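You operate a simulated robot arm through the tools that you are given. There is no shell and no other tool.

The job below is to be done with a simulated robot arm. You get a single attempt, and the scene is never put back.

## Task
Reset the relief to blow at the lift card's pressure and check it.
Fine: vent shut, pump till it blows, read, turn the relief knob, pump again, then open the vent.

Only the result counts: the job must be done as asked and must still hold three seconds after the hand-in. Knocking over, shifting, dropping, spilling or breaking anything else fails it.

## Robot
A 7-joint arm with a two-finger parallel gripper, fixed in place. Base frame: the origin is on the floor under the middle of its stand, x ahead of it, y to its left, z up; the work surface is at about z = 860. Units: mm, degrees, N and s.
With the tool pointing down near the work surface it reaches from about 300 to 700 mm from the base axis. Its first joint turns from -66.0 to 66.0 degrees. Payload 1.57 kg.
The TCP is the grasp point between the finger pads, 30 mm short of the fingertips. In the tool frame z runs along the fingers and y along their closing line. Largest opening 110 mm; finger width 24, thickness 12; the body of the gripper, 48 by 112 mm, starts 78 mm behind the TCP.
Orientation is that of the tool frame in the base frame, as [roll, pitch, yaw] about the fixed x, y, z axes, in that order (R = Rz(yaw) Ry(pitch) Rx(roll)). With the fingers straight down and closing along the base's y, the tool's x points along the base's -x, its y along +y and its z along -z.

## Interface
- The arm moves only by the tool drive_tool. Its argument "motion" is a list of rows, each a list of 7 numbers: the shift along the base's x, y, z in units of 25 mm (1.0 is 25 mm), then the turn, a rotation vector about the base's x, y, z in units of 8 degrees (1.0 is 8 degrees), then the opening, from 0 (shut) to 1 (fully open). In form: [[x, y, z, ax, ay, az, jaw], ...]. A call has 1 to 20 rows; each row shifts and turns the commanded pose from where the row before left it. A call with a number of a shift or a turn outside -1 to 1 is refused whole. A row lasts 0.2 s, in which the tool goes at most 50 mm and 8.6 degrees; a call with a longer step from one row to the next is refused whole, and so is a gripper value outside its range. A pose out of reach is approached as far as the arm can. The call stops where the force on the tool passes 40 N (or 10 N more than at its start, if that is more) or the arm is blocked; 0.2 s more then pass. The fingers move at their own pace (about 108 mm/s each) and stop on an object; they squeeze with about 34 N. The grip force told is the motor's: it shows also when the fingers shut on nothing. Time passes only in rows, and 0.2 s behind the last, so rows that do not move let the fingers close. The reply holds the time, the measured pose of the TCP, the force on the tool along the base axes, the opening and the grip force, in the units named above and with some noise, with the torque about the TCP (base axes, N m) and any sound that the robot's microphone picked up.
- Cameras (640 x 400 px; columns grow to the right, rows downward): "scene" is fixed at [146.9, -374.9, 1413.1]; the picture's right is [0.86, -0.50, 0.00], its down [-0.25, -0.42, -0.87] and it looks along [0.44, 0.75, -0.49] (base axes); focal length 308 px, centre (320, 200). "wrist" rides on the gripper at [70, 16, -141] in the tool frame; the picture's right is [-0.23, 0.97, 0.00], its down [-0.85, -0.20, -0.48] and it looks along [-0.47, -0.11, 0.88] (tool axes); focal length 222 px, centre (320, 200). There is no depth. A picture from a camera that has moved, and an enlarged one, comes with that camera's place and axes in the base frame and with its lens. The place of the scene camera against the robot may be out by one fixed shift of up to 18 mm in any direction.
- camera(camera): a new picture of that camera. The clock stands still meanwhile.
- zoom(camera, box): a new picture of the part [left, top, right, bottom] of that camera's present view, enlarged. The clock stands still meanwhile.
- hand_in(): hands the job in; it is judged then, once.

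Places have to be worked out from the pictures, the camera data and where the tool is seen. Open the gripper and draw the arm clear of the work before you hand the job in, unless the task says otherwise.

The tools are called after "Call:" by a JSON object that holds its "method" and its "body". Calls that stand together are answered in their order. drive_tool: Moves the arm, as the interface text tells. Its arguments: {"type":"object","properties":{"motion":{"type":"array","items":{"type":"array","items":{"type":"number"}}}},"required":["motion"]} The other tools are called the same way: camera (camera) takes a picture; zoom (camera, box) takes an enlarged picture of a part of a camera's view; hand_in () hands the job in.

At the start:

```text
clock: 0.0
ee_pos: [306.4, 123.7, 1264.5]
tool_rot: [179.9, -0.1, -179.8]
force: [1.0, 0.5, -0.4]
ft_torque: [0.0, 0.02, 0.04]
grip_width: 110.2
grasp_force: 0.1
```

scene: 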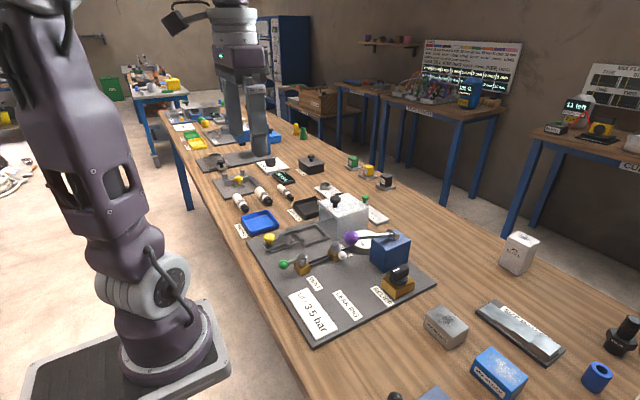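
wrist: 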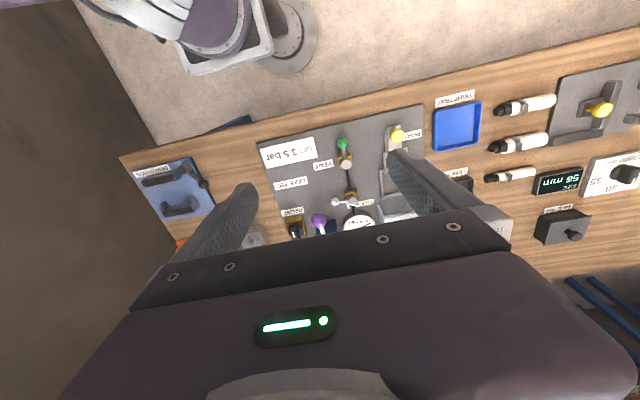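

I start by looking closely at the board with the "3.5 bar" card, the vent, pump and relief knob.

Call:
{"method": "zoom", "body": {"camera": "scene", "box": [240, 180, 440, 345]}}

Call:
{"method": "zoom", "body": {"camera": "wrist", "box": [240, 90, 460, 250]}}

Call:
{"method": "zoom", "body": {"camera": "scene", "box": [320, 200, 440, 300]}}

```text
2.42 times, centred on (340, 262) of scene
camera zoom: at [146.9, -374.9, 1413.1], right [0.86, -0.5, 0.0], down [-0.25, -0.42, -0.87], along [0.44, 0.75, -0.49], focal length 748 px, centre (272, 48)
```

zoom: 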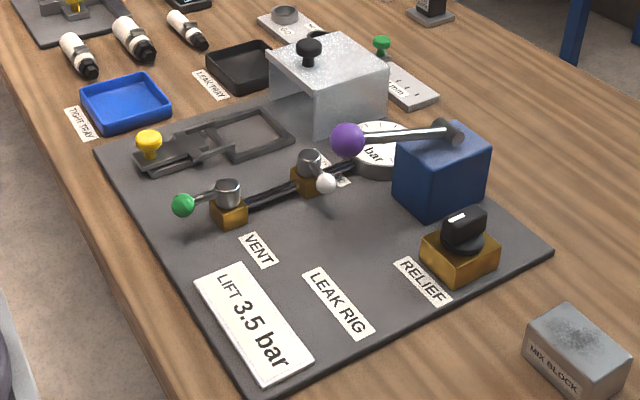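

```text
2.50 times, centred on (350, 170) of wrist
camera zoom: at [237.3, 139.4, 1405.2], right [0.23, 0.97, 0.0], down [0.86, -0.2, 0.48], along [0.47, -0.11, -0.88], focal length 555 px, centre (245, 275)
```

zoom: 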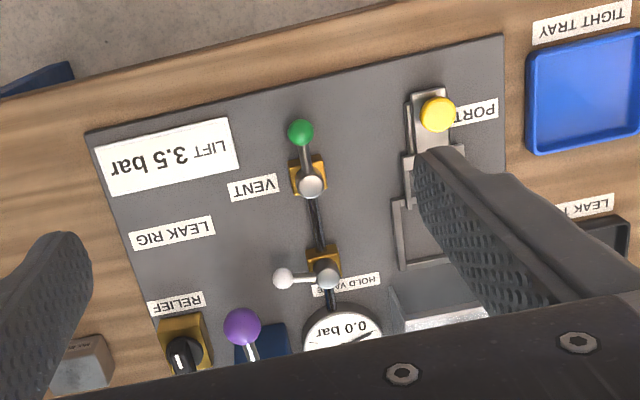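

```text
4.00 times, centred on (380, 250) of scene
camera zoom: at [146.9, -374.9, 1413.1], right [0.86, -0.5, 0.0], down [-0.25, -0.42, -0.87], along [0.44, 0.75, -0.49], focal length 1234 px, centre (80, 0)
```

zoom: 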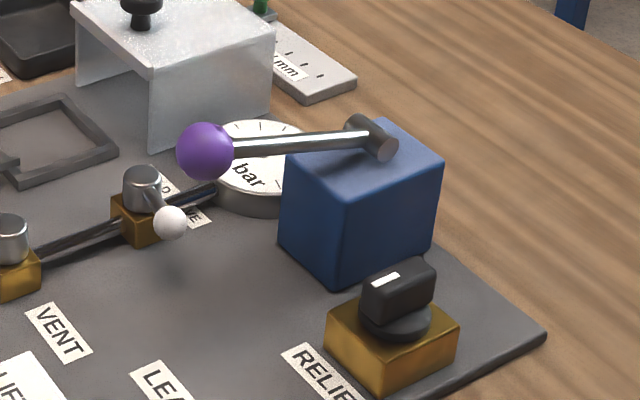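

The card says 3.5 bar and the gauge reads 0.0. The vent lever (green) points along -x at about (427,159), the hold valve (white) is near (525,159), the purple pump ball is near (493,77,1005), and the relief knob is near (584,0,910). I move the wrist camera over the rig for a closer look, staying high.

Call:
{"method": "drive_tool", "body": {"motion": [[0.6, -0.7, -0.3, 0, 0, 0, 1], [0.6, -0.7, -0.3, 0, 0, 0, 1], [0.6, -0.7, -0.3, 0, 0, 0, 1], [0.6, -0.7, -0.3, 0, 0, 0, 1]]}}

```text
clock: 1.0
ee_pos: [365.5, 54.4, 1235.5]
tool_rot: [-179.9, 0.0, 180.0]
force: [-0.2, -0.1, 0.0]
ft_torque: [0.02, 0.03, -0.03]
grip_width: 110.2
grasp_force: 0.0
```

The arm is at (365,54,1235) with no contact. I take both views to refine the part locations.

Call:
{"method": "camera", "body": {"camera": "wrist"}}

Call:
{"method": "camera", "body": {"camera": "scene"}}

Call:
{"method": "zoom", "body": {"camera": "wrist", "box": [220, 100, 420, 240]}}

```text
taken
camera wrist: at [297.1, 69.1, 1374.7], right [0.23, 0.97, 0.0], down [0.86, -0.2, 0.48], along [0.47, -0.11, -0.88], focal length 222 px, centre (320, 200)
```

wrist: 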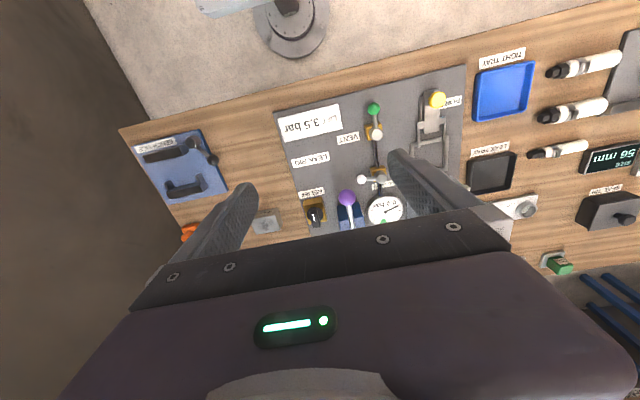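

```text
taken
```

scene: 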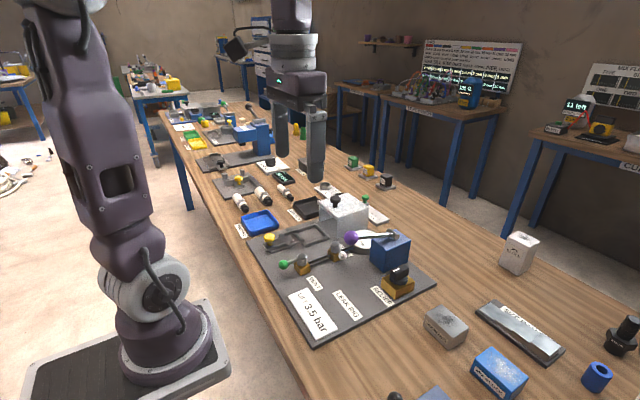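

```text
2.86 times, centred on (320, 170) of wrist
camera zoom: at [297.1, 69.1, 1374.7], right [0.23, 0.97, 0.0], down [0.86, -0.2, 0.48], along [0.47, -0.11, -0.88], focal length 635 px, centre (320, 286)
```

zoom: 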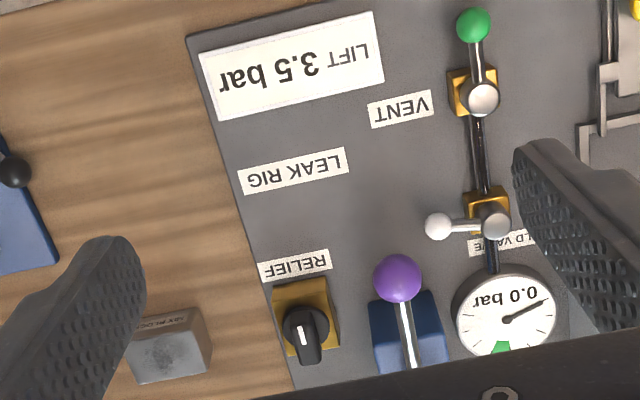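

Triangulating the two wrist views gives: purple pump ball ≈ (502,74,999), vent ball ≈ (370,158,912) with pivot ≈ (420,159), hold ball ≈ (512,114,910) with pivot ≈ (520,159), and relief ≈ (578,-10). I go lower for a sharper look, staying above everything.

Call:
{"method": "drive_tool", "body": {"motion": [[0.5, 0, -1.0, 0, 0, 0, 1], [0.5, 0, -1.0, 0, 0, 0, 1], [0.5, 0, -1.0, 0, 0, 0, 1], [0.5, 0, -1.0, 0, 0, 0, 1], [0.5, 0, -0.6, 0, 0, 0, 1]]}}

Call:
{"method": "camera", "body": {"camera": "wrist"}}

Call:
{"method": "zoom", "body": {"camera": "wrist", "box": [220, 80, 420, 240]}}

Call:
{"method": "zoom", "body": {"camera": "scene", "box": [320, 200, 440, 300]}}

```text
clock: 2.2
ee_pos: [429.3, 54.3, 1120.5]
tool_rot: [179.9, 0.0, -180.0]
force: [0.4, -0.8, 0.7]
ft_torque: [0.01, -0.02, 0.01]
grip_width: 109.8
grasp_force: 0.2
```

```text
taken
camera wrist: at [359.7, 69.8, 1260.0], right [0.23, 0.97, 0.0], down [0.86, -0.2, 0.48], along [0.47, -0.11, -0.88], focal length 222 px, centre (320, 200)
```

wrist: 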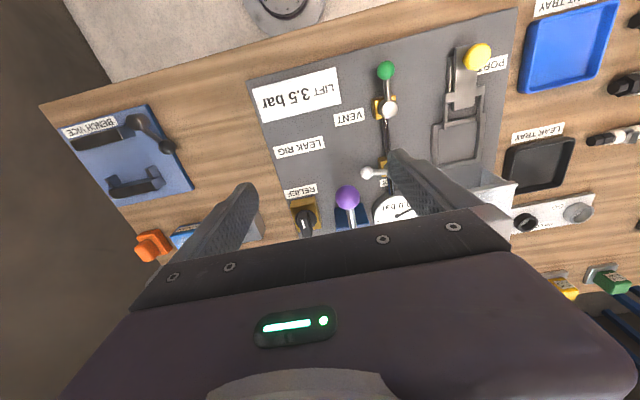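

```text
2.50 times, centred on (320, 160) of wrist
camera zoom: at [359.7, 69.8, 1260.0], right [0.23, 0.97, 0.0], down [0.86, -0.2, 0.48], along [0.47, -0.11, -0.88], focal length 555 px, centre (320, 300)
```

zoom: 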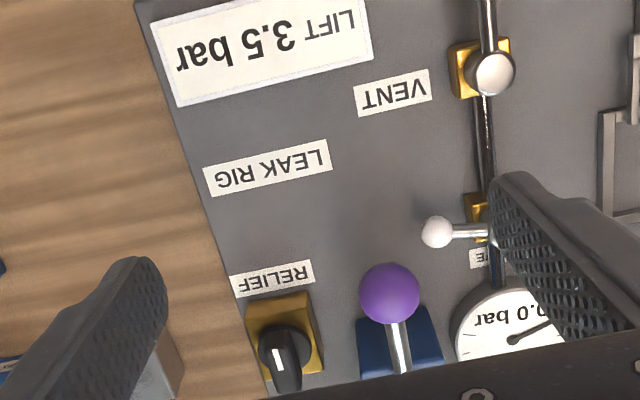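

```text
4.00 times, centred on (380, 250) of scene
camera zoom: at [147.0, -374.9, 1413.1], right [0.86, -0.5, 0.0], down [-0.25, -0.42, -0.87], along [0.44, 0.75, -0.49], focal length 1234 px, centre (80, 0)
```

zoom: 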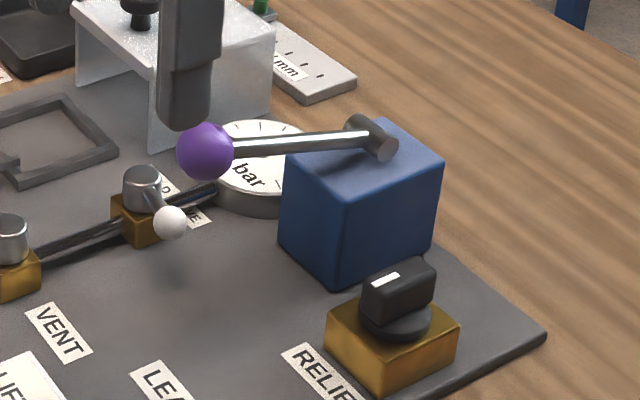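

I can see the relief knob is a bar knob with a white mark, its long axis roughly along x. I move above it at a safe height to see it directly.

Call:
{"method": "drive_tool", "body": {"motion": [[0.4, -1.0, 0, 0, 0, 0, 1], [0.7, -1.0, 0, 0, 0, 0, 1], [1.0, -0.8, -0.4, 0, 0, 0, 1], [1.0, 0, -0.5, 0, 0, 0, 1], [1.0, 0, -0.5, 0, 0, 0, 1], [1.0, 0, -0.5, 0, 0, 0, 1], [1.0, 0, -0.5, 0, 0, 0, 1]]}}

Call:
{"method": "camera", "body": {"camera": "wrist"}}

Call:
{"method": "zoom", "body": {"camera": "wrist", "box": [240, 60, 400, 200]}}

Call:
{"method": "camera", "body": {"camera": "scene"}}

```text
clock: 3.8
ee_pos: [581.3, -16.3, 1059.8]
tool_rot: [-180.0, 0.0, -179.9]
force: [0.2, 0.0, 0.3]
ft_torque: [0.0, 0.02, -0.03]
grip_width: 110.0
grasp_force: 0.1
```

```text
taken
camera wrist: at [512.8, -0.5, 1200.2], right [0.23, 0.97, 0.0], down [0.86, -0.2, 0.48], along [0.47, -0.11, -0.88], focal length 222 px, centre (320, 200)
```

wrist: 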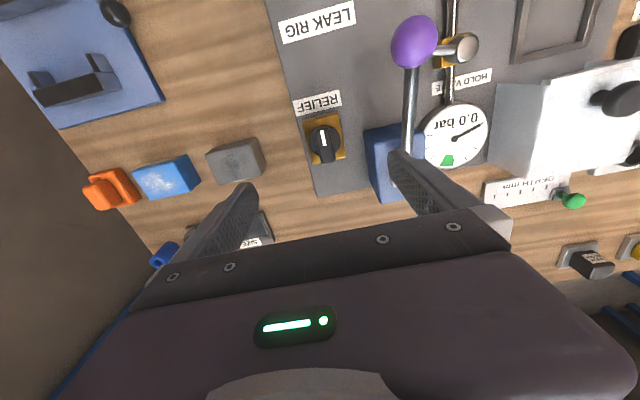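

```text
2.86 times, centred on (320, 130) of wrist
camera zoom: at [512.8, -0.5, 1200.2], right [0.23, 0.97, 0.0], down [0.86, -0.2, 0.48], along [0.47, -0.11, -0.88], focal length 635 px, centre (320, 400)
```

zoom: 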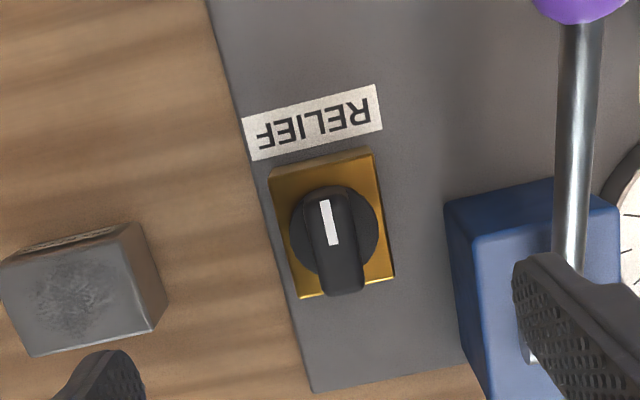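

```text
taken
```

scene: 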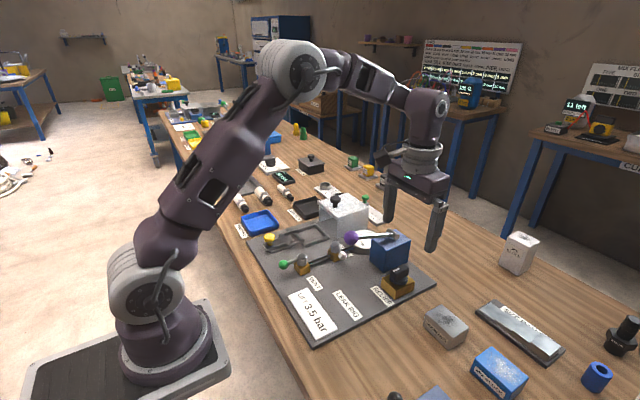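

The relief mark points toward -x, and the bar is aligned with x, so my present finger orientation straddles it. I zoom in tighter on the knob and on the gauge face to locate the knob and read the scale.

Call:
{"method": "zoom", "body": {"camera": "wrist", "box": [295, 85, 355, 145]}}

Call:
{"method": "zoom", "body": {"camera": "wrist", "box": [380, 0, 500, 180]}}

Call:
{"method": "zoom", "body": {"camera": "scene", "box": [370, 250, 425, 305]}}

```text
6.67 times, centred on (325, 115) of wrist
camera zoom: at [512.8, -0.5, 1200.2], right [0.23, 0.97, 0.0], down [0.86, -0.2, 0.48], along [0.47, -0.11, -0.88], focal length 1481 px, centre (287, 767)
```

zoom: 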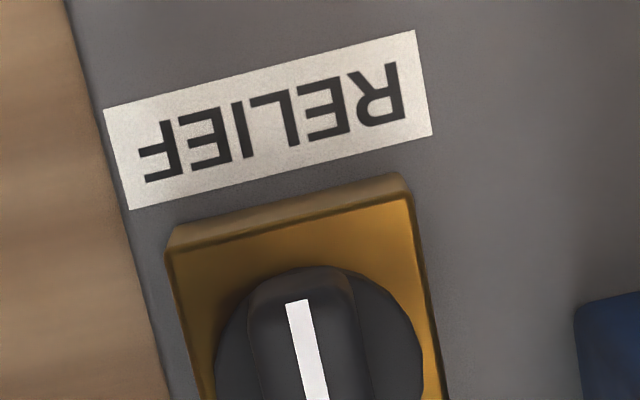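

```text
2.22 times, centred on (440, 90) of wrist
camera zoom: at [512.8, -0.5, 1200.2], right [0.23, 0.97, 0.0], down [0.86, -0.2, 0.48], along [0.47, -0.11, -0.88], focal length 494 px, centre (53, 444)
```

zoom: 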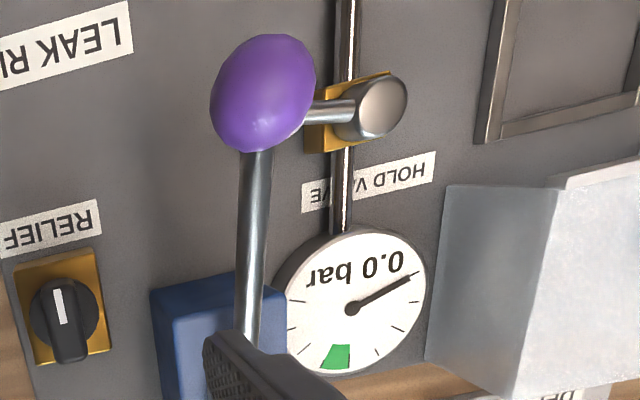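

```text
7.27 times, centred on (398, 278) of scene
camera zoom: at [146.9, -374.9, 1413.1], right [0.86, -0.5, 0.0], down [-0.25, -0.42, -0.87], along [0.44, 0.75, -0.49], focal length 2243 px, centre (-244, -364)
```

zoom: 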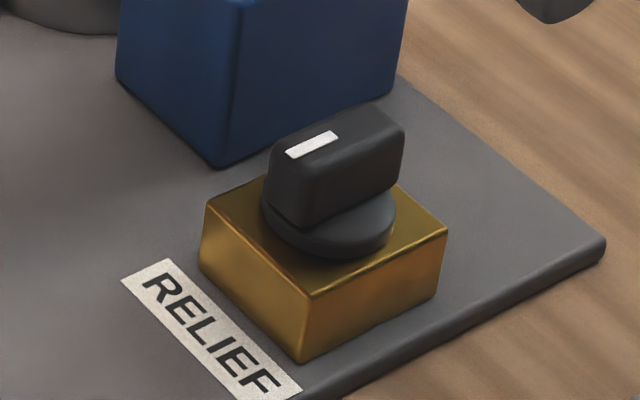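

The knob's axis comes out at ≈ (586,-12), with its top near z≈920. The gauge needle sits at 0. I now travel above the green vent ball at ≈ (370,158,912), keeping the fingertips above the pump ball.

Call:
{"method": "drive_tool", "body": {"motion": [[0, 0, 0.8, 0, 0, 0, 0.5], [-0.938, 0.776, 0, 0, 0, 0, 0.5], [-0.938, 0.776, 0, 0, 0, 0, 0.5], [-0.938, 0.776, 0, 0, 0, 0, 0.5], [-0.938, 0.776, 0, 0, 0, 0, 0.5], [-0.938, 0.776, 0, 0, 0, 0, 0.5], [-0.938, 0.776, 0, 0, 0, 0, 0.5], [-0.938, 0.776, 0, 0, 0, 0, 0.5], [-0.938, 0.776, 0, 0, 0, 0, 0.5], [-0.938, 0.776, 0, 0, 0, 0, 0.5], [0, 0, -1, 0, 0, 0, 0.5], [0, 0, -1, 0, 0, 0, 0.5], [0, 0, -1, 0, 0, 0, 0.5]]}}

Call:
{"method": "camera", "body": {"camera": "wrist"}}

Call:
{"method": "zoom", "body": {"camera": "scene", "box": [240, 200, 440, 340]}}

```text
clock: 6.6
ee_pos: [370.9, 158.8, 1003.9]
tool_rot: [180.0, -0.1, 180.0]
force: [-0.2, 0.5, 0.0]
ft_torque: [-0.01, 0.02, -0.01]
grip_width: 55.2
grasp_force: 0.1
```

```text
taken
camera wrist: at [301.6, 174.0, 1144.7], right [0.23, 0.97, 0.0], down [0.86, -0.2, 0.48], along [0.47, -0.11, -0.88], focal length 222 px, centre (320, 200)
```

wrist: 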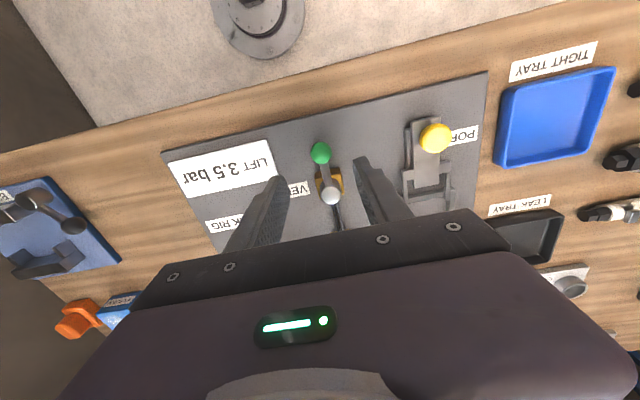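

```text
2.86 times, centred on (340, 270) of scene
camera zoom: at [146.9, -374.9, 1413.1], right [0.86, -0.5, 0.0], down [-0.25, -0.42, -0.87], along [0.44, 0.75, -0.49], focal length 881 px, centre (263, 0)
```

zoom: 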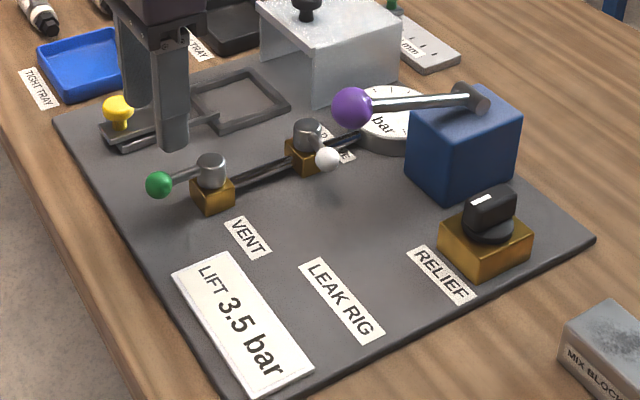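

The vent ball projects at (368,158,912), right under the TCP at (371,159). I descend around it and close gently.

Call:
{"method": "drive_tool", "body": {"motion": [[-0.06, 0, -1, 0, 0, 0, 0.5], [0, 0, -1, 0, 0, 0, 0.5], [0, 0, -1, 0, 0, 0, 0.5], [0, 0, -0.64, 0, 0, 0, 0.5], [0, 0, 0, 0, 0, 0, 0], [0, 0, 0, 0, 0, 0, 0]]}}

Call:
{"method": "zoom", "body": {"camera": "scene", "box": [240, 200, 440, 340]}}

```text
clock: 8.0
ee_pos: [369.0, 160.0, 912.6]
tool_rot: [179.9, 0.1, -179.7]
force: [-3.9, 11.7, -7.8]
ft_torque: [0.07, -0.74, 0.16]
grip_width: 23.5
grasp_force: 35.5
```

```text
2.86 times, centred on (340, 270) of scene
camera zoom: at [146.9, -374.5, 1413.2], right [0.86, -0.5, 0.0], down [-0.25, -0.42, -0.87], along [0.44, 0.75, -0.49], focal length 881 px, centre (263, 0)
```

zoom: 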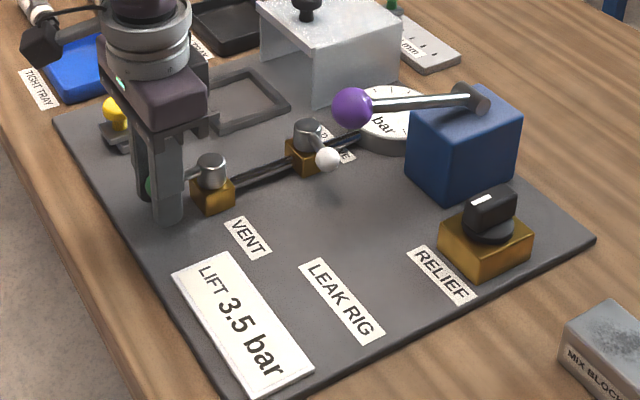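

The ball is gripped at 23.5 mm. The shut direction is unknown, so I swing the lever two small steps toward -y (the side the hold lever points to), following the arc, and watch the force.

Call:
{"method": "drive_tool", "body": {"motion": [[0.02, -0.278, 0.0, 0, 0, 1, 0], [0.057, -0.273, 0.0, 0, 0, 1, 0]]}}

```text
clock: 8.4
ee_pos: [370.7, 159.7, 914.5]
tool_rot: [179.4, 0.4, -173.5]
force: [-0.8, 12.7, -9.4]
ft_torque: [0.09, 0.1, -0.08]
grip_width: 23.2
grasp_force: 36.2
stopped in row 1: the force on the tool passed its limit at 47 N (the readings are from after the stop); the commanded pose is now the measured one
```

The lever would not go toward -y; it is on its stop there. I try the other direction, swinging toward +y with the opposite yaw.

Call:
{"method": "drive_tool", "body": {"motion": [[-0.05, 0.1, -0.04, 0, 0, -0.8, 0], [0.02, 0.278, 0.0, 0, 0, -1, 0], [0.057, 0.273, 0.0, 0, 0, -1, 0]]}}

Call:
{"method": "zoom", "body": {"camera": "scene", "box": [240, 200, 440, 340]}}

```text
clock: 9.2
ee_pos: [372.5, 173.4, 912.8]
tool_rot: [179.5, 0.3, 163.7]
force: [3.8, 0.1, 15.1]
ft_torque: [-0.03, -0.24, 0.05]
grip_width: 23.4
grasp_force: 35.8
```

```text
2.86 times, centred on (340, 270) of scene
camera zoom: at [146.8, -375.0, 1413.1], right [0.86, -0.5, 0.0], down [-0.25, -0.42, -0.87], along [0.44, 0.75, -0.49], focal length 881 px, centre (263, 0)
```

zoom: 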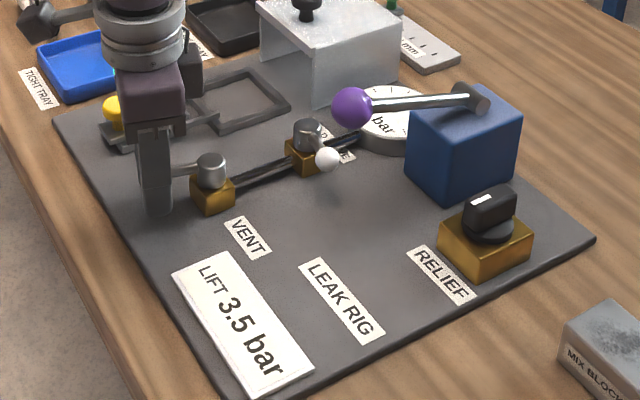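

The lever turns freely toward +y. I continue along the arc about the pivot (420,159.5), radius 50, turning the yaw with it.

Call:
{"method": "drive_tool", "body": {"motion": [[0.096, 0.262, 0.02, 0, 0, -1, 0], [0.132, 0.248, 0, 0, 0, -1, 0], [0.164, 0.224, 0, 0, 0, -1, 0], [0.192, 0.2, 0, 0, 0, -1, 0], [0.22, 0.172, 0, 0, 0, -1, 0]]}}

```text
clock: 10.4
ee_pos: [390.2, 200.1, 912.8]
tool_rot: [179.6, 0.3, 123.8]
force: [6.3, -9.1, 2.9]
ft_torque: [0.14, 0.05, 0.01]
grip_width: 23.3
grasp_force: 35.7
```

The lever follows smoothly, now at about 56° with low forces. I continue to 90°.

Call:
{"method": "drive_tool", "body": {"motion": [[0.24, 0.14, 0, 0, 0, -1, 0], [0.26, 0.104, 0, 0, 0, -1, 0], [0.272, 0.068, 0, 0, 0, -1, 0], [0.276, 0.03, 0, 0, 0, -1, 0]]}}

Call:
{"method": "zoom", "body": {"camera": "scene", "box": [240, 200, 440, 340]}}

```text
clock: 11.4
ee_pos: [412.4, 210.3, 912.5]
tool_rot: [-179.6, 0.4, 91.9]
force: [-35.6, -10.4, 15.4]
ft_torque: [-0.07, 0.2, 0.12]
grip_width: 23.5
grasp_force: 35.1
```

```text
2.86 times, centred on (340, 270) of scene
camera zoom: at [145.8, -375.3, 1413.1], right [0.86, -0.5, 0.0], down [-0.25, -0.42, -0.87], along [0.44, 0.75, -0.49], focal length 881 px, centre (263, 0)
```

zoom: 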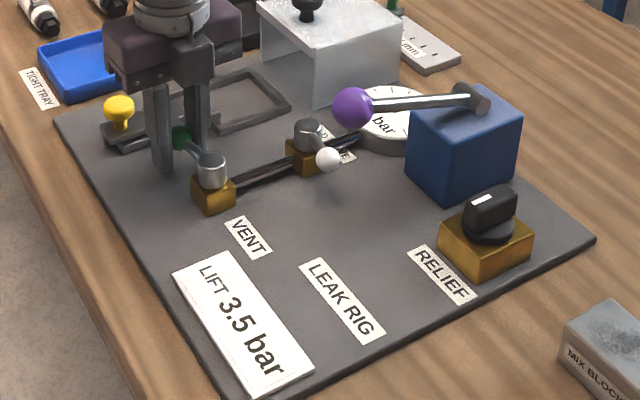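

The x force of -36 N shows the lever on its far stop, about 80° round. I ease back a touch, open, rise straight up, and look at the rig.

Call:
{"method": "drive_tool", "body": {"motion": [[-0.22, 0, 0, 0, 0, 0, 0], [0, 0, 0, 0, 0, 0, 0.5], [0, 0, 0, 0, 0, 0, 0.5], [0, 0, 0.6, 0, 0, 0, 0.5], [0, 0, 1, 0, 0, 0, 0.5], [0, 0, 1, 0, 0, 0, 0.5], [0, 0, 1, 0, 0, 0, 0.5], [0, 0, 1, 0, 0, 0, 0.5]]}}

Call:
{"method": "zoom", "body": {"camera": "scene", "box": [240, 200, 440, 340]}}

Call:
{"method": "camera", "body": {"camera": "wrist"}}

```text
clock: 13.2
ee_pos: [411.2, 210.2, 1028.3]
tool_rot: [179.6, 0.3, 91.9]
force: [-0.6, -0.4, -0.4]
ft_torque: [0.01, 0.03, 0.0]
grip_width: 55.0
grasp_force: 0.1
```

```text
2.86 times, centred on (340, 270) of scene
camera zoom: at [146.9, -374.9, 1413.1], right [0.86, -0.5, 0.0], down [-0.25, -0.42, -0.87], along [0.44, 0.75, -0.49], focal length 881 px, centre (263, 0)
```

zoom: 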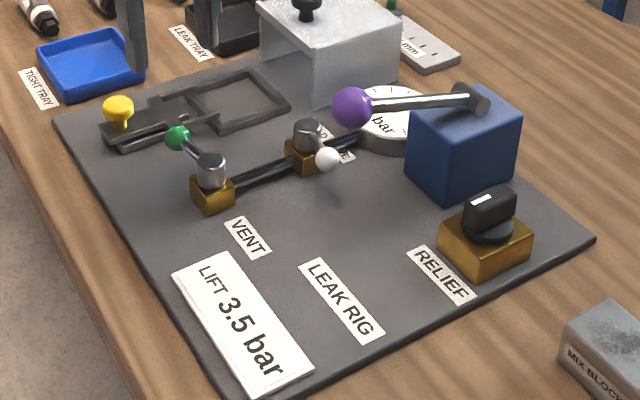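

```text
taken
camera wrist: at [425.0, 280.1, 1168.3], right [0.98, -0.19, 0.01], down [-0.17, -0.86, 0.48], along [-0.09, -0.47, -0.88], focal length 222 px, centre (320, 200)
```

wrist: 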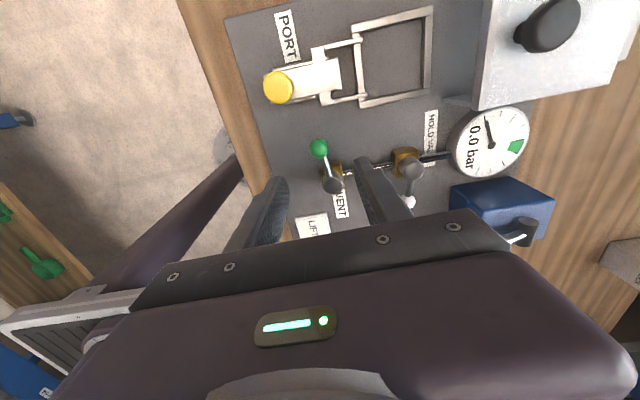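

The vent lever now stands across the pipe on its +y stop, and the gauge still reads 0.0. I turn the hand back to yaw 180, close the jaw, and go above the purple pump ball at (502,74,999).

Call:
{"method": "drive_tool", "body": {"motion": [[0, 0, 0.8, 0, 0, 1, 0.3], [0.33, -0.495, 0.2, 0, 0, 1, 0], [0.33, -0.495, 0.2, 0, 0, 1, 0], [0.33, -0.495, 0.2, 0, 0, 1, 0], [0.33, -0.495, 0.2, 0, 0, 1, 0], [0.33, -0.495, 0.2, 0, 0, 1, 0], [0.33, -0.495, 0.2, 0, 0, 1, 0], [0.33, -0.495, 0.2, 0, 0, 1, 0], [0.33, -0.495, 0.2, 0, 0, 1, 0], [0.33, -0.495, 0, 0, 0, 1, 0], [0.33, -0.495, 0, 0, 0, 1, 0], [0.33, -0.495, 0, 0, 0, 0.05, 0]]}}

Call:
{"method": "camera", "body": {"camera": "wrist"}}

Call:
{"method": "zoom", "body": {"camera": "scene", "box": [240, 200, 440, 340]}}

```text
clock: 15.8
ee_pos: [504.2, 74.9, 1087.7]
tool_rot: [179.6, 0.3, -179.4]
force: [-0.1, 0.2, 0.3]
ft_torque: [-0.02, -0.02, 0.0]
grip_width: 0.0
grasp_force: 21.8
```

```text
taken
camera wrist: at [432.6, 87.6, 1227.9], right [0.22, 0.98, 0.01], down [0.85, -0.2, 0.48], along [0.47, -0.1, -0.88], focal length 222 px, centre (320, 200)
```

wrist: 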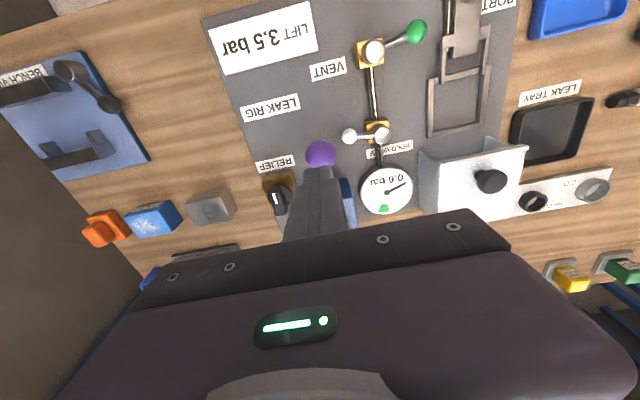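

```text
2.86 times, centred on (340, 270) of scene
camera zoom: at [146.9, -374.9, 1413.1], right [0.86, -0.5, 0.0], down [-0.25, -0.42, -0.87], along [0.44, 0.75, -0.49], focal length 881 px, centre (263, 0)
```

zoom: 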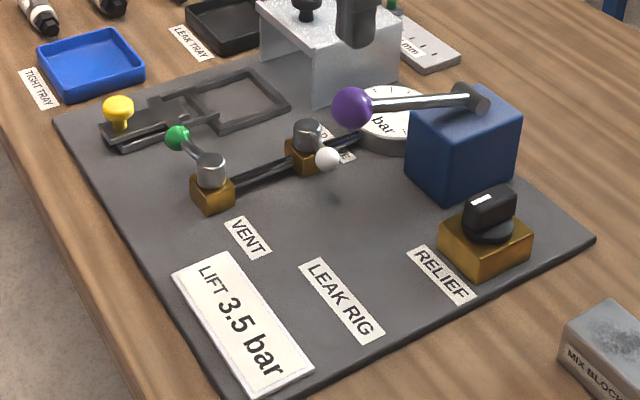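

The gauge is readable in the wrist view beside the fingers, and the ball is directly below. I press it down with the closed fingertips: first to contact near TCP z≈1045, then on down in small steps.

Call:
{"method": "drive_tool", "body": {"motion": [[-0.16, 0, -0.8, 0, 0, 0, 0], [0, 0, -0.8, 0, 0, 0, 0], [0, 0, -0.4, 0, 0, 0, 0], [0, 0, -0.4, 0, 0, 0, 0], [0, 0, -0.4, 0, 0, 0, 0]]}}

Call:
{"method": "camera", "body": {"camera": "wrist"}}

Call:
{"method": "zoom", "body": {"camera": "scene", "box": [240, 200, 440, 340]}}

```text
clock: 17.0
ee_pos: [497.9, 74.2, 1018.2]
tool_rot: [179.5, 0.3, -179.5]
force: [-1.9, -0.3, 3.9]
ft_torque: [-0.01, -0.01, 0.02]
grip_width: 0.1
grasp_force: 21.7
```

```text
taken
camera wrist: at [428.2, 88.1, 1158.3], right [0.22, 0.98, 0.01], down [0.85, -0.2, 0.48], along [0.47, -0.1, -0.88], focal length 222 px, centre (320, 200)
```

wrist: 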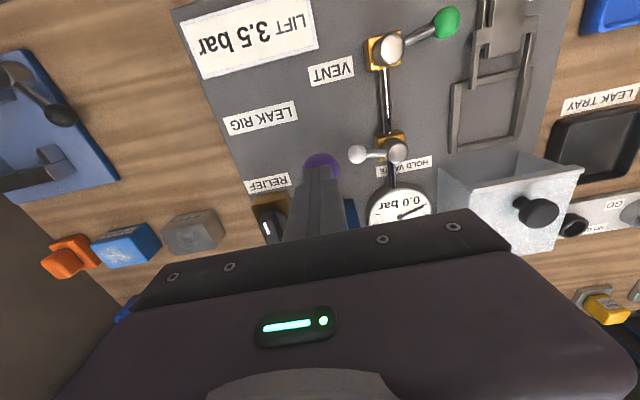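

```text
2.86 times, centred on (340, 270) of scene
camera zoom: at [146.8, -374.9, 1413.1], right [0.86, -0.5, 0.0], down [-0.25, -0.42, -0.87], along [0.44, 0.75, -0.49], focal length 881 px, centre (263, 0)
```

zoom: 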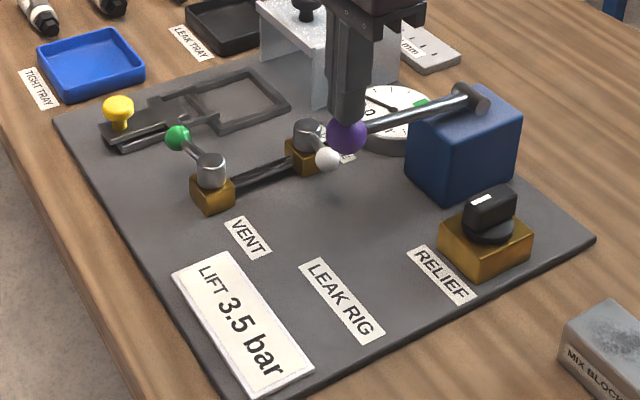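

The lever moves down easily (4 N) and the gauge still shows 0.0. I keep pressing to find the bottom of the stroke.

Call:
{"method": "drive_tool", "body": {"motion": [[0, 0, -0.4, 0, 0, 0, 0], [0, 0, -0.4, 0, 0, 0, 0], [0, 0, -0.4, 0, 0, 0, 0]]}}

Call:
{"method": "zoom", "body": {"camera": "wrist", "box": [340, 130, 460, 230]}}

Call:
{"method": "zoom", "body": {"camera": "scene", "box": [320, 200, 440, 300]}}

```text
clock: 17.8
ee_pos: [497.7, 75.1, 989.2]
tool_rot: [179.5, 0.3, -179.6]
force: [-1.0, 1.1, 6.0]
ft_torque: [0.04, 0.04, 0.04]
grip_width: 0.0
grasp_force: 21.0
```

```text
4.00 times, centred on (400, 180) of wrist
camera zoom: at [427.8, 88.0, 1128.3], right [0.22, 0.98, 0.01], down [0.85, -0.2, 0.48], along [0.47, -0.1, -0.88], focal length 888 px, centre (0, 280)
```

zoom: 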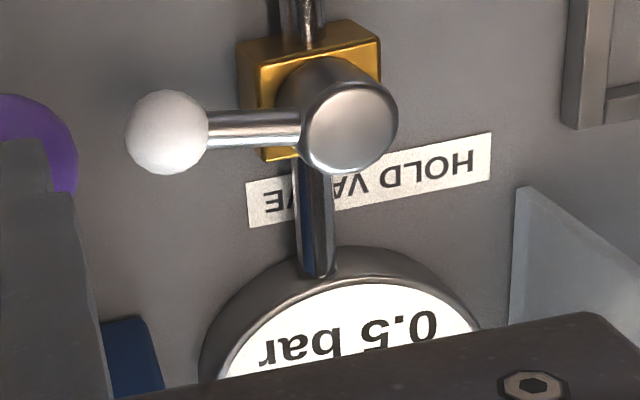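

```text
4.00 times, centred on (380, 250) of scene
camera zoom: at [146.8, -374.9, 1413.1], right [0.86, -0.5, 0.0], down [-0.25, -0.42, -0.87], along [0.44, 0.75, -0.49], focal length 1234 px, centre (80, 0)
```

zoom: 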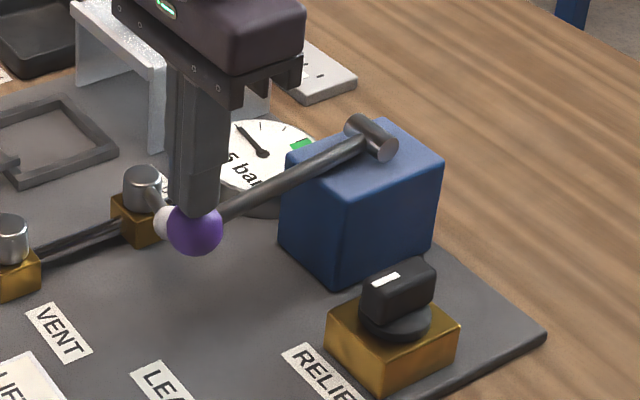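

The pressure rises: the gauge shows 0.5 bar after the first stroke, so the vent is shut. I lift off to see whether the lever springs back.

Call:
{"method": "drive_tool", "body": {"motion": [[0, 0, 0.8, 0, 0, 0, 0], [0, 0, 0.8, 0, 0, 0, 0], [0, 0, 0.9, 0, 0, 0, 0]]}}

Call:
{"method": "zoom", "body": {"camera": "wrist", "box": [300, 110, 460, 230]}}

Call:
{"method": "zoom", "body": {"camera": "scene", "box": [320, 200, 440, 300]}}

```text
clock: 18.6
ee_pos: [497.5, 73.0, 1050.9]
tool_rot: [179.7, 0.2, -179.7]
force: [-0.9, -1.0, 0.1]
ft_torque: [-0.02, 0.0, -0.01]
grip_width: 0.0
grasp_force: 21.5
```

```text
3.33 times, centred on (380, 170) of wrist
camera zoom: at [427.7, 87.9, 1190.8], right [0.22, 0.98, 0.01], down [0.85, -0.2, 0.48], along [0.47, -0.1, -0.88], focal length 740 px, centre (120, 300)
```

zoom: 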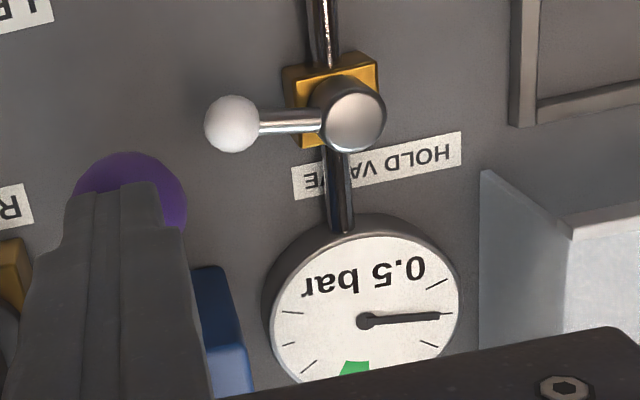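

```text
4.00 times, centred on (380, 250) of scene
camera zoom: at [146.9, -374.9, 1413.1], right [0.86, -0.5, 0.0], down [-0.25, -0.42, -0.87], along [0.44, 0.75, -0.49], focal length 1234 px, centre (80, 0)
```

zoom: 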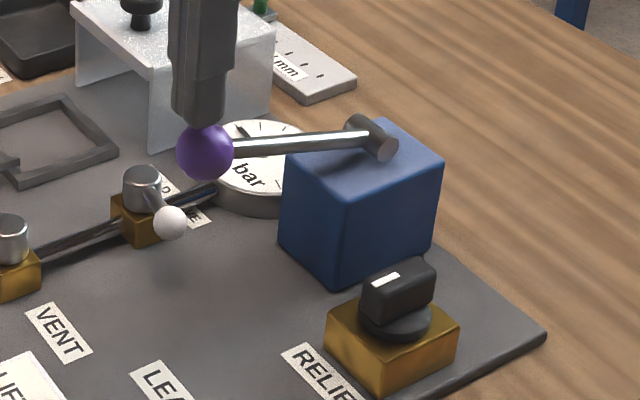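

The lever springs back and the gauge holds 0.5 bar. I give a second full stroke and read again.

Call:
{"method": "drive_tool", "body": {"motion": [[0, 0.04, -0.8, 0, 0, 0, 0], [0, 0, -0.8, 0, 0, 0, 0], [0, 0, -0.9, 0, 0, 0, 0], [0, 0, 0.8, 0, 0, 0, 0], [0, 0, 0.8, 0, 0, 0, 0], [0, 0, 0.9, 0, 0, 0, 0]]}}

Call:
{"method": "zoom", "body": {"camera": "wrist", "box": [300, 110, 460, 230]}}

```text
clock: 20.0
ee_pos: [496.7, 75.8, 1050.3]
tool_rot: [179.5, 0.2, -179.7]
force: [-0.9, -0.4, 0.2]
ft_torque: [-0.03, 0.0, 0.0]
grip_width: 0.0
grasp_force: 20.9
```

```text
3.33 times, centred on (380, 170) of wrist
camera zoom: at [427.6, 88.8, 1190.4], right [0.22, 0.98, 0.01], down [0.85, -0.2, 0.48], along [0.47, -0.1, -0.88], focal length 740 px, centre (120, 300)
```

zoom: 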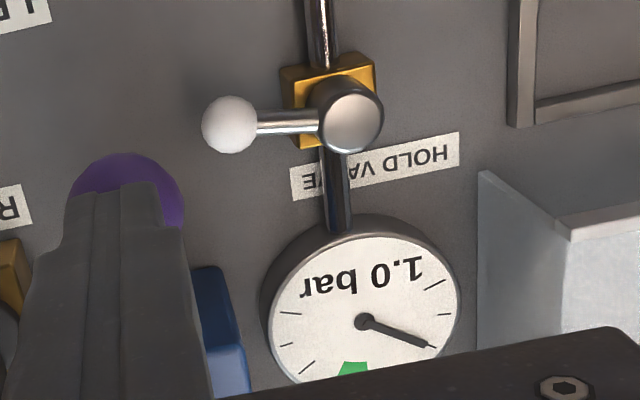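

That made 1.0 bar, so each full stroke adds 0.5 bar. I give another stroke and listen for the relief.

Call:
{"method": "drive_tool", "body": {"motion": [[0, 0, -0.8, 0, 0, 0, 0], [0, 0, -0.8, 0, 0, 0, 0], [0, 0, -0.9, 0, 0, 0, 0], [0, 0, 0.8, 0, 0, 0, 0], [0, 0, 0.8, 0, 0, 0, 0], [0, 0, 0.9, 0, 0, 0, 0]]}}

Call:
{"method": "zoom", "body": {"camera": "wrist", "box": [300, 110, 460, 230]}}

```text
clock: 21.4
ee_pos: [497.9, 74.8, 1050.8]
tool_rot: [179.6, 0.2, -179.6]
force: [-1.1, 0.4, 0.4]
ft_torque: [-0.04, 0.03, -0.04]
grip_width: 0.2
grasp_force: 21.3
```

```text
3.33 times, centred on (380, 170) of wrist
camera zoom: at [427.6, 89.1, 1190.6], right [0.22, 0.98, 0.01], down [0.85, -0.2, 0.48], along [0.47, -0.1, -0.88], focal length 740 px, centre (120, 300)
```

zoom: 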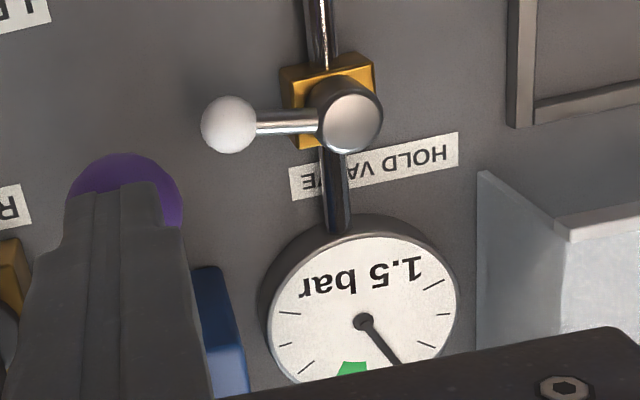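

The gauge reads 1.5 bar and no relief sound yet. Next stroke.

Call:
{"method": "drive_tool", "body": {"motion": [[0, 0, -0.8, 0, 0, 0, 0], [0, 0, -0.8, 0, 0, 0, 0], [0, 0, -0.9, 0, 0, 0, 0], [0, 0, 0.8, 0, 0, 0, 0], [0, 0, 0.8, 0, 0, 0, 0], [0, 0, 0.9, 0, 0, 0, 0]]}}

Call:
{"method": "zoom", "body": {"camera": "wrist", "box": [300, 110, 460, 230]}}

```text
clock: 22.8
ee_pos: [497.3, 74.8, 1050.9]
tool_rot: [179.6, 0.2, -179.6]
force: [-1.2, -0.5, 0.8]
ft_torque: [-0.04, 0.06, -0.03]
grip_width: 0.0
grasp_force: 20.5
```

```text
3.33 times, centred on (380, 170) of wrist
camera zoom: at [427.5, 88.8, 1190.9], right [0.22, 0.98, 0.01], down [0.85, -0.2, 0.48], along [0.47, -0.1, -0.88], focal length 740 px, centre (120, 300)
```

zoom: 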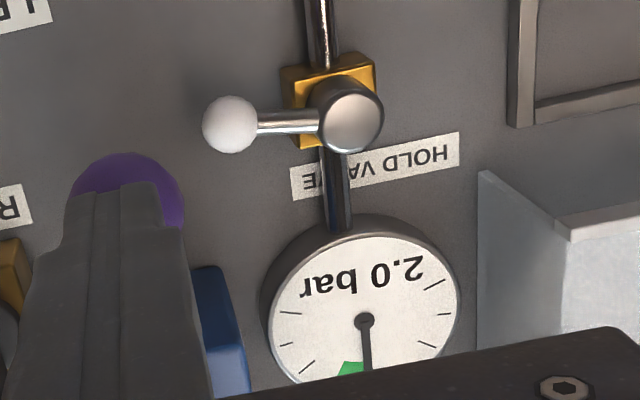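

The gauge reads 2.0 bar and still no sound. I pump on.

Call:
{"method": "drive_tool", "body": {"motion": [[0, 0, -0.8, 0, 0, 0, 0], [0, 0, -0.8, 0, 0, 0, 0], [0, 0, -0.9, 0, 0, 0, 0], [0, 0, 0.8, 0, 0, 0, 0], [0, 0, 0.8, 0, 0, 0, 0], [0, 0, 0.9, 0, 0, 0, 0]]}}

Call:
{"method": "zoom", "body": {"camera": "wrist", "box": [300, 110, 460, 230]}}

```text
clock: 24.2
ee_pos: [496.8, 74.0, 1050.1]
tool_rot: [179.5, 0.2, -179.6]
force: [0.0, 0.2, 0.4]
ft_torque: [0.02, -0.01, -0.03]
grip_width: 0.0
grasp_force: 21.1
```

```text
3.33 times, centred on (380, 170) of wrist
camera zoom: at [427.5, 88.8, 1191.1], right [0.22, 0.98, 0.01], down [0.85, -0.2, 0.48], along [0.47, -0.1, -0.88], focal length 740 px, centre (120, 300)
```

zoom: 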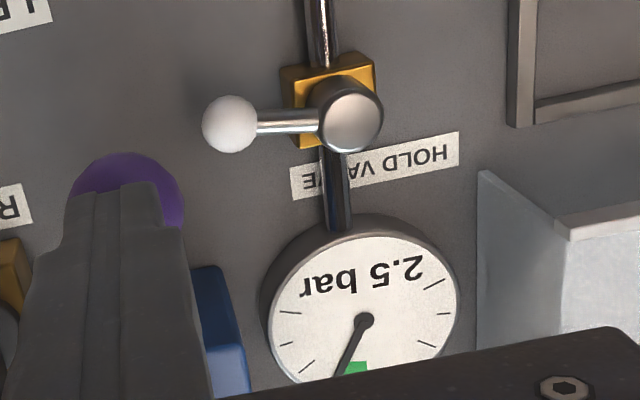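

The gauge reads 2.5 bar. I stroke down and read at the bottom this time, in case the relief lifts within the stroke.

Call:
{"method": "drive_tool", "body": {"motion": [[0, 0, -0.8, 0, 0, 0, 0], [0, 0, -0.8, 0, 0, 0, 0], [0, 0, -0.9, 0, 0, 0, 0]]}}

Call:
{"method": "zoom", "body": {"camera": "wrist", "box": [300, 110, 460, 230]}}

```text
clock: 25.0
ee_pos: [498.3, 75.4, 988.1]
tool_rot: [179.5, 0.2, -179.8]
force: [-2.8, -1.1, 6.5]
ft_torque: [-0.02, 0.0, -0.04]
grip_width: 0.0
grasp_force: 21.6
```

```text
3.33 times, centred on (380, 170) of wrist
camera zoom: at [428.1, 89.2, 1128.4], right [0.22, 0.98, 0.01], down [0.85, -0.2, 0.48], along [0.47, -0.1, -0.88], focal length 740 px, centre (120, 300)
```

zoom: 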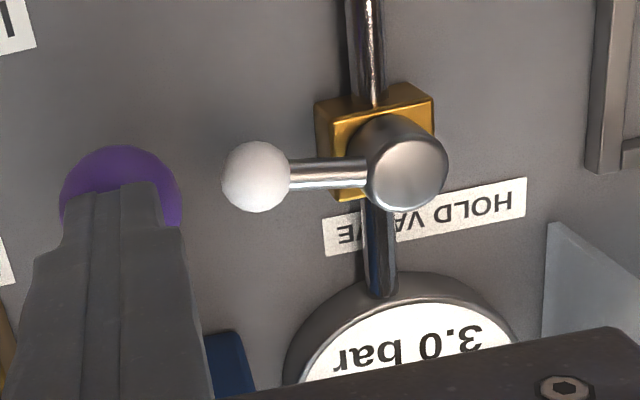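

At the bottom of the stroke it reads 3.0 bar with no sound. I let it up and stroke down again, reading at the bottom.

Call:
{"method": "drive_tool", "body": {"motion": [[0, 0, 0.8, 0, 0, 0, 0], [0, 0, 0.8, 0, 0, 0, 0], [0, 0, 0.9, 0, 0, 0, 0], [0, 0, -0.8, 0, 0, 0, 0], [0, 0, -0.8, 0, 0, 0, 0], [0, 0, -0.9, 0, 0, 0, 0]]}}

Call:
{"method": "zoom", "body": {"camera": "wrist", "box": [300, 110, 460, 230]}}

```text
clock: 26.4
ee_pos: [497.9, 74.7, 988.9]
tool_rot: [179.6, 0.4, -179.7]
force: [-2.6, -0.2, 6.8]
ft_torque: [-0.04, 0.05, 0.0]
grip_width: 0.0
grasp_force: 21.4
```

```text
3.33 times, centred on (380, 170) of wrist
camera zoom: at [427.8, 89.0, 1128.8], right [0.22, 0.98, 0.01], down [0.85, -0.2, 0.48], along [0.47, -0.1, -0.88], focal length 740 px, centre (120, 300)
```

zoom: 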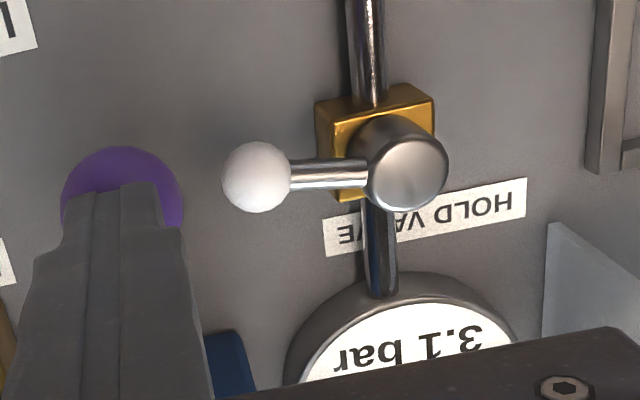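

It reads 3.1 bar instead of 3.5, so the relief has probably begun to act. I let the lever up and read at the top.

Call:
{"method": "drive_tool", "body": {"motion": [[0, 0, 0.8, 0, 0, 0, 0], [0, 0, 0.8, 0, 0, 0, 0], [0, 0, 0.9, 0, 0, 0, 0]]}}

Call:
{"method": "zoom", "body": {"camera": "wrist", "box": [300, 110, 460, 230]}}

```text
clock: 27.2
ee_pos: [496.8, 75.2, 1050.3]
tool_rot: [179.6, 0.2, -179.5]
force: [-0.4, -0.3, 0.0]
ft_torque: [-0.03, -0.03, 0.01]
grip_width: 0.1
grasp_force: 20.9
```

```text
3.33 times, centred on (380, 170) of wrist
camera zoom: at [428.1, 89.1, 1190.6], right [0.22, 0.98, 0.01], down [0.85, -0.2, 0.48], along [0.47, -0.1, -0.88], focal length 740 px, centre (120, 300)
```

zoom: 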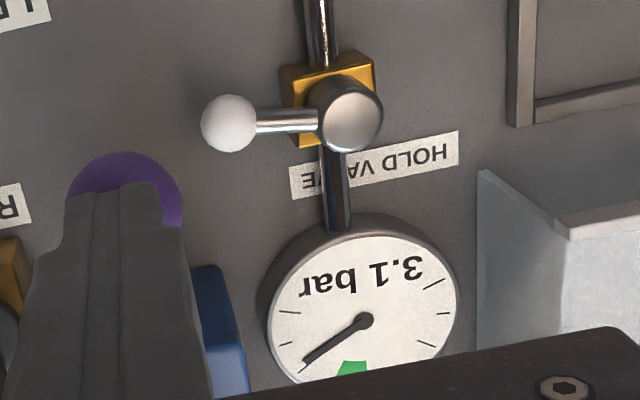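

It holds 3.1 bar. I make one slow stroke, reading partway, to tell whether 3.1 is the blowing pressure or the reseat pressure after a higher pop.

Call:
{"method": "drive_tool", "body": {"motion": [[0, 0, -0.8, 0, 0, 0, 0], [0, 0, -0.6, 0, 0, 0, 0]]}}

Call:
{"method": "zoom", "body": {"camera": "wrist", "box": [300, 110, 460, 230]}}

Call:
{"method": "drive_tool", "body": {"motion": [[0, 0, -0.4, 0, 0, 0, 0]]}}

Call:
{"method": "zoom", "body": {"camera": "wrist", "box": [300, 110, 460, 230]}}

Call:
{"method": "drive_tool", "body": {"motion": [[0, 0, -0.4, 0, 0, 0, 0]]}}

Call:
{"method": "zoom", "body": {"camera": "wrist", "box": [300, 110, 460, 230]}}

Call:
{"method": "drive_tool", "body": {"motion": [[0, 0, -0.3, 0, 0, 0, 0]]}}

Call:
{"method": "zoom", "body": {"camera": "wrist", "box": [300, 110, 460, 230]}}

```text
clock: 27.8
ee_pos: [497.8, 75.7, 1015.7]
tool_rot: [179.6, 0.4, -179.6]
force: [-2.4, 0.5, 4.1]
ft_torque: [0.02, 0.03, 0.02]
grip_width: 0.0
grasp_force: 21.3
```

```text
3.33 times, centred on (380, 170) of wrist
camera zoom: at [428.3, 89.6, 1155.2], right [0.22, 0.98, 0.01], down [0.85, -0.2, 0.48], along [0.47, -0.1, -0.88], focal length 740 px, centre (120, 300)
```

zoom: 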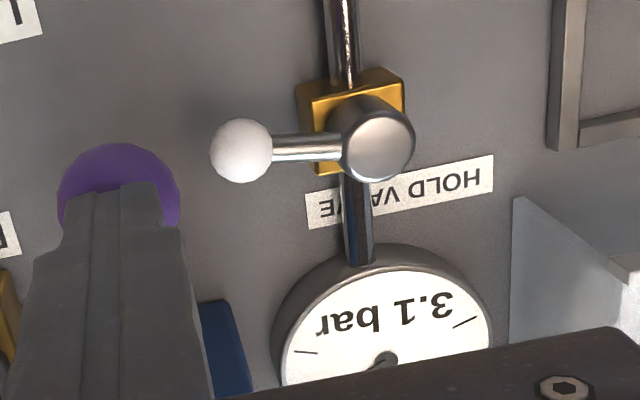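

```text
clock: 28.2
ee_pos: [497.5, 74.8, 1006.2]
tool_rot: [179.5, 0.4, -179.5]
force: [-1.9, -0.3, 5.2]
ft_torque: [-0.02, 0.04, 0.02]
grip_width: 0.3
grasp_force: 21.9
```

```text
3.33 times, centred on (380, 170) of wrist
camera zoom: at [428.2, 89.4, 1145.6], right [0.22, 0.98, 0.01], down [0.85, -0.2, 0.48], along [0.47, -0.1, -0.88], focal length 740 px, centre (120, 300)
```

zoom: 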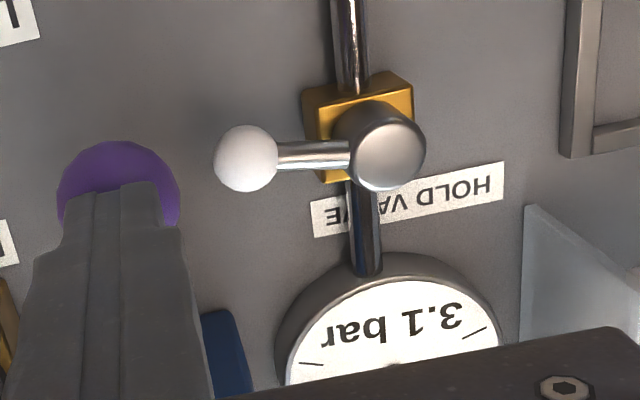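

```text
clock: 28.6
ee_pos: [497.2, 75.6, 996.0]
tool_rot: [179.6, 0.4, -179.6]
force: [-1.8, 0.2, 5.9]
ft_torque: [-0.03, 0.03, -0.03]
grip_width: 0.0
grasp_force: 21.0
```

```text
3.33 times, centred on (380, 170) of wrist
camera zoom: at [428.0, 89.6, 1135.6], right [0.22, 0.98, 0.01], down [0.85, -0.2, 0.48], along [0.47, -0.1, -0.88], focal length 740 px, centre (120, 300)
```

zoom: 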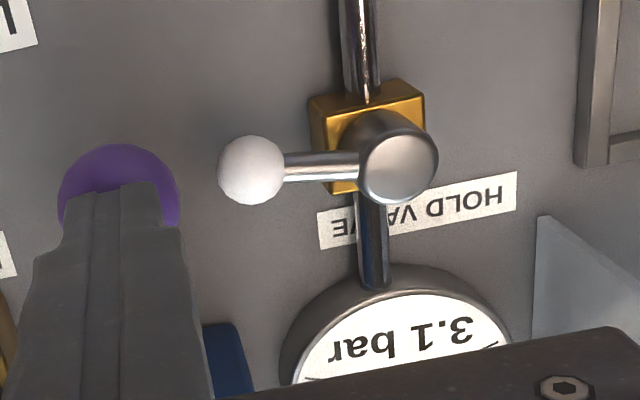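

```text
clock: 29.0
ee_pos: [498.1, 76.2, 988.3]
tool_rot: [179.6, 0.4, -179.6]
force: [-2.0, -0.7, 6.0]
ft_torque: [0.03, 0.05, -0.05]
grip_width: 0.0
grasp_force: 21.3
```

```text
3.33 times, centred on (380, 170) of wrist
camera zoom: at [428.0, 89.5, 1128.4], right [0.22, 0.98, 0.01], down [0.85, -0.2, 0.48], along [0.47, -0.1, -0.88], focal length 740 px, centre (120, 300)
```

zoom: 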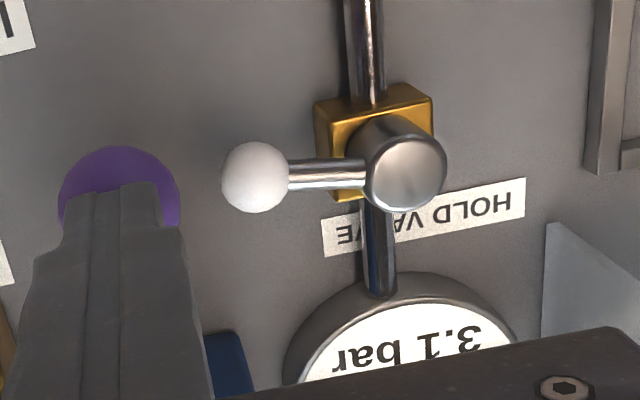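

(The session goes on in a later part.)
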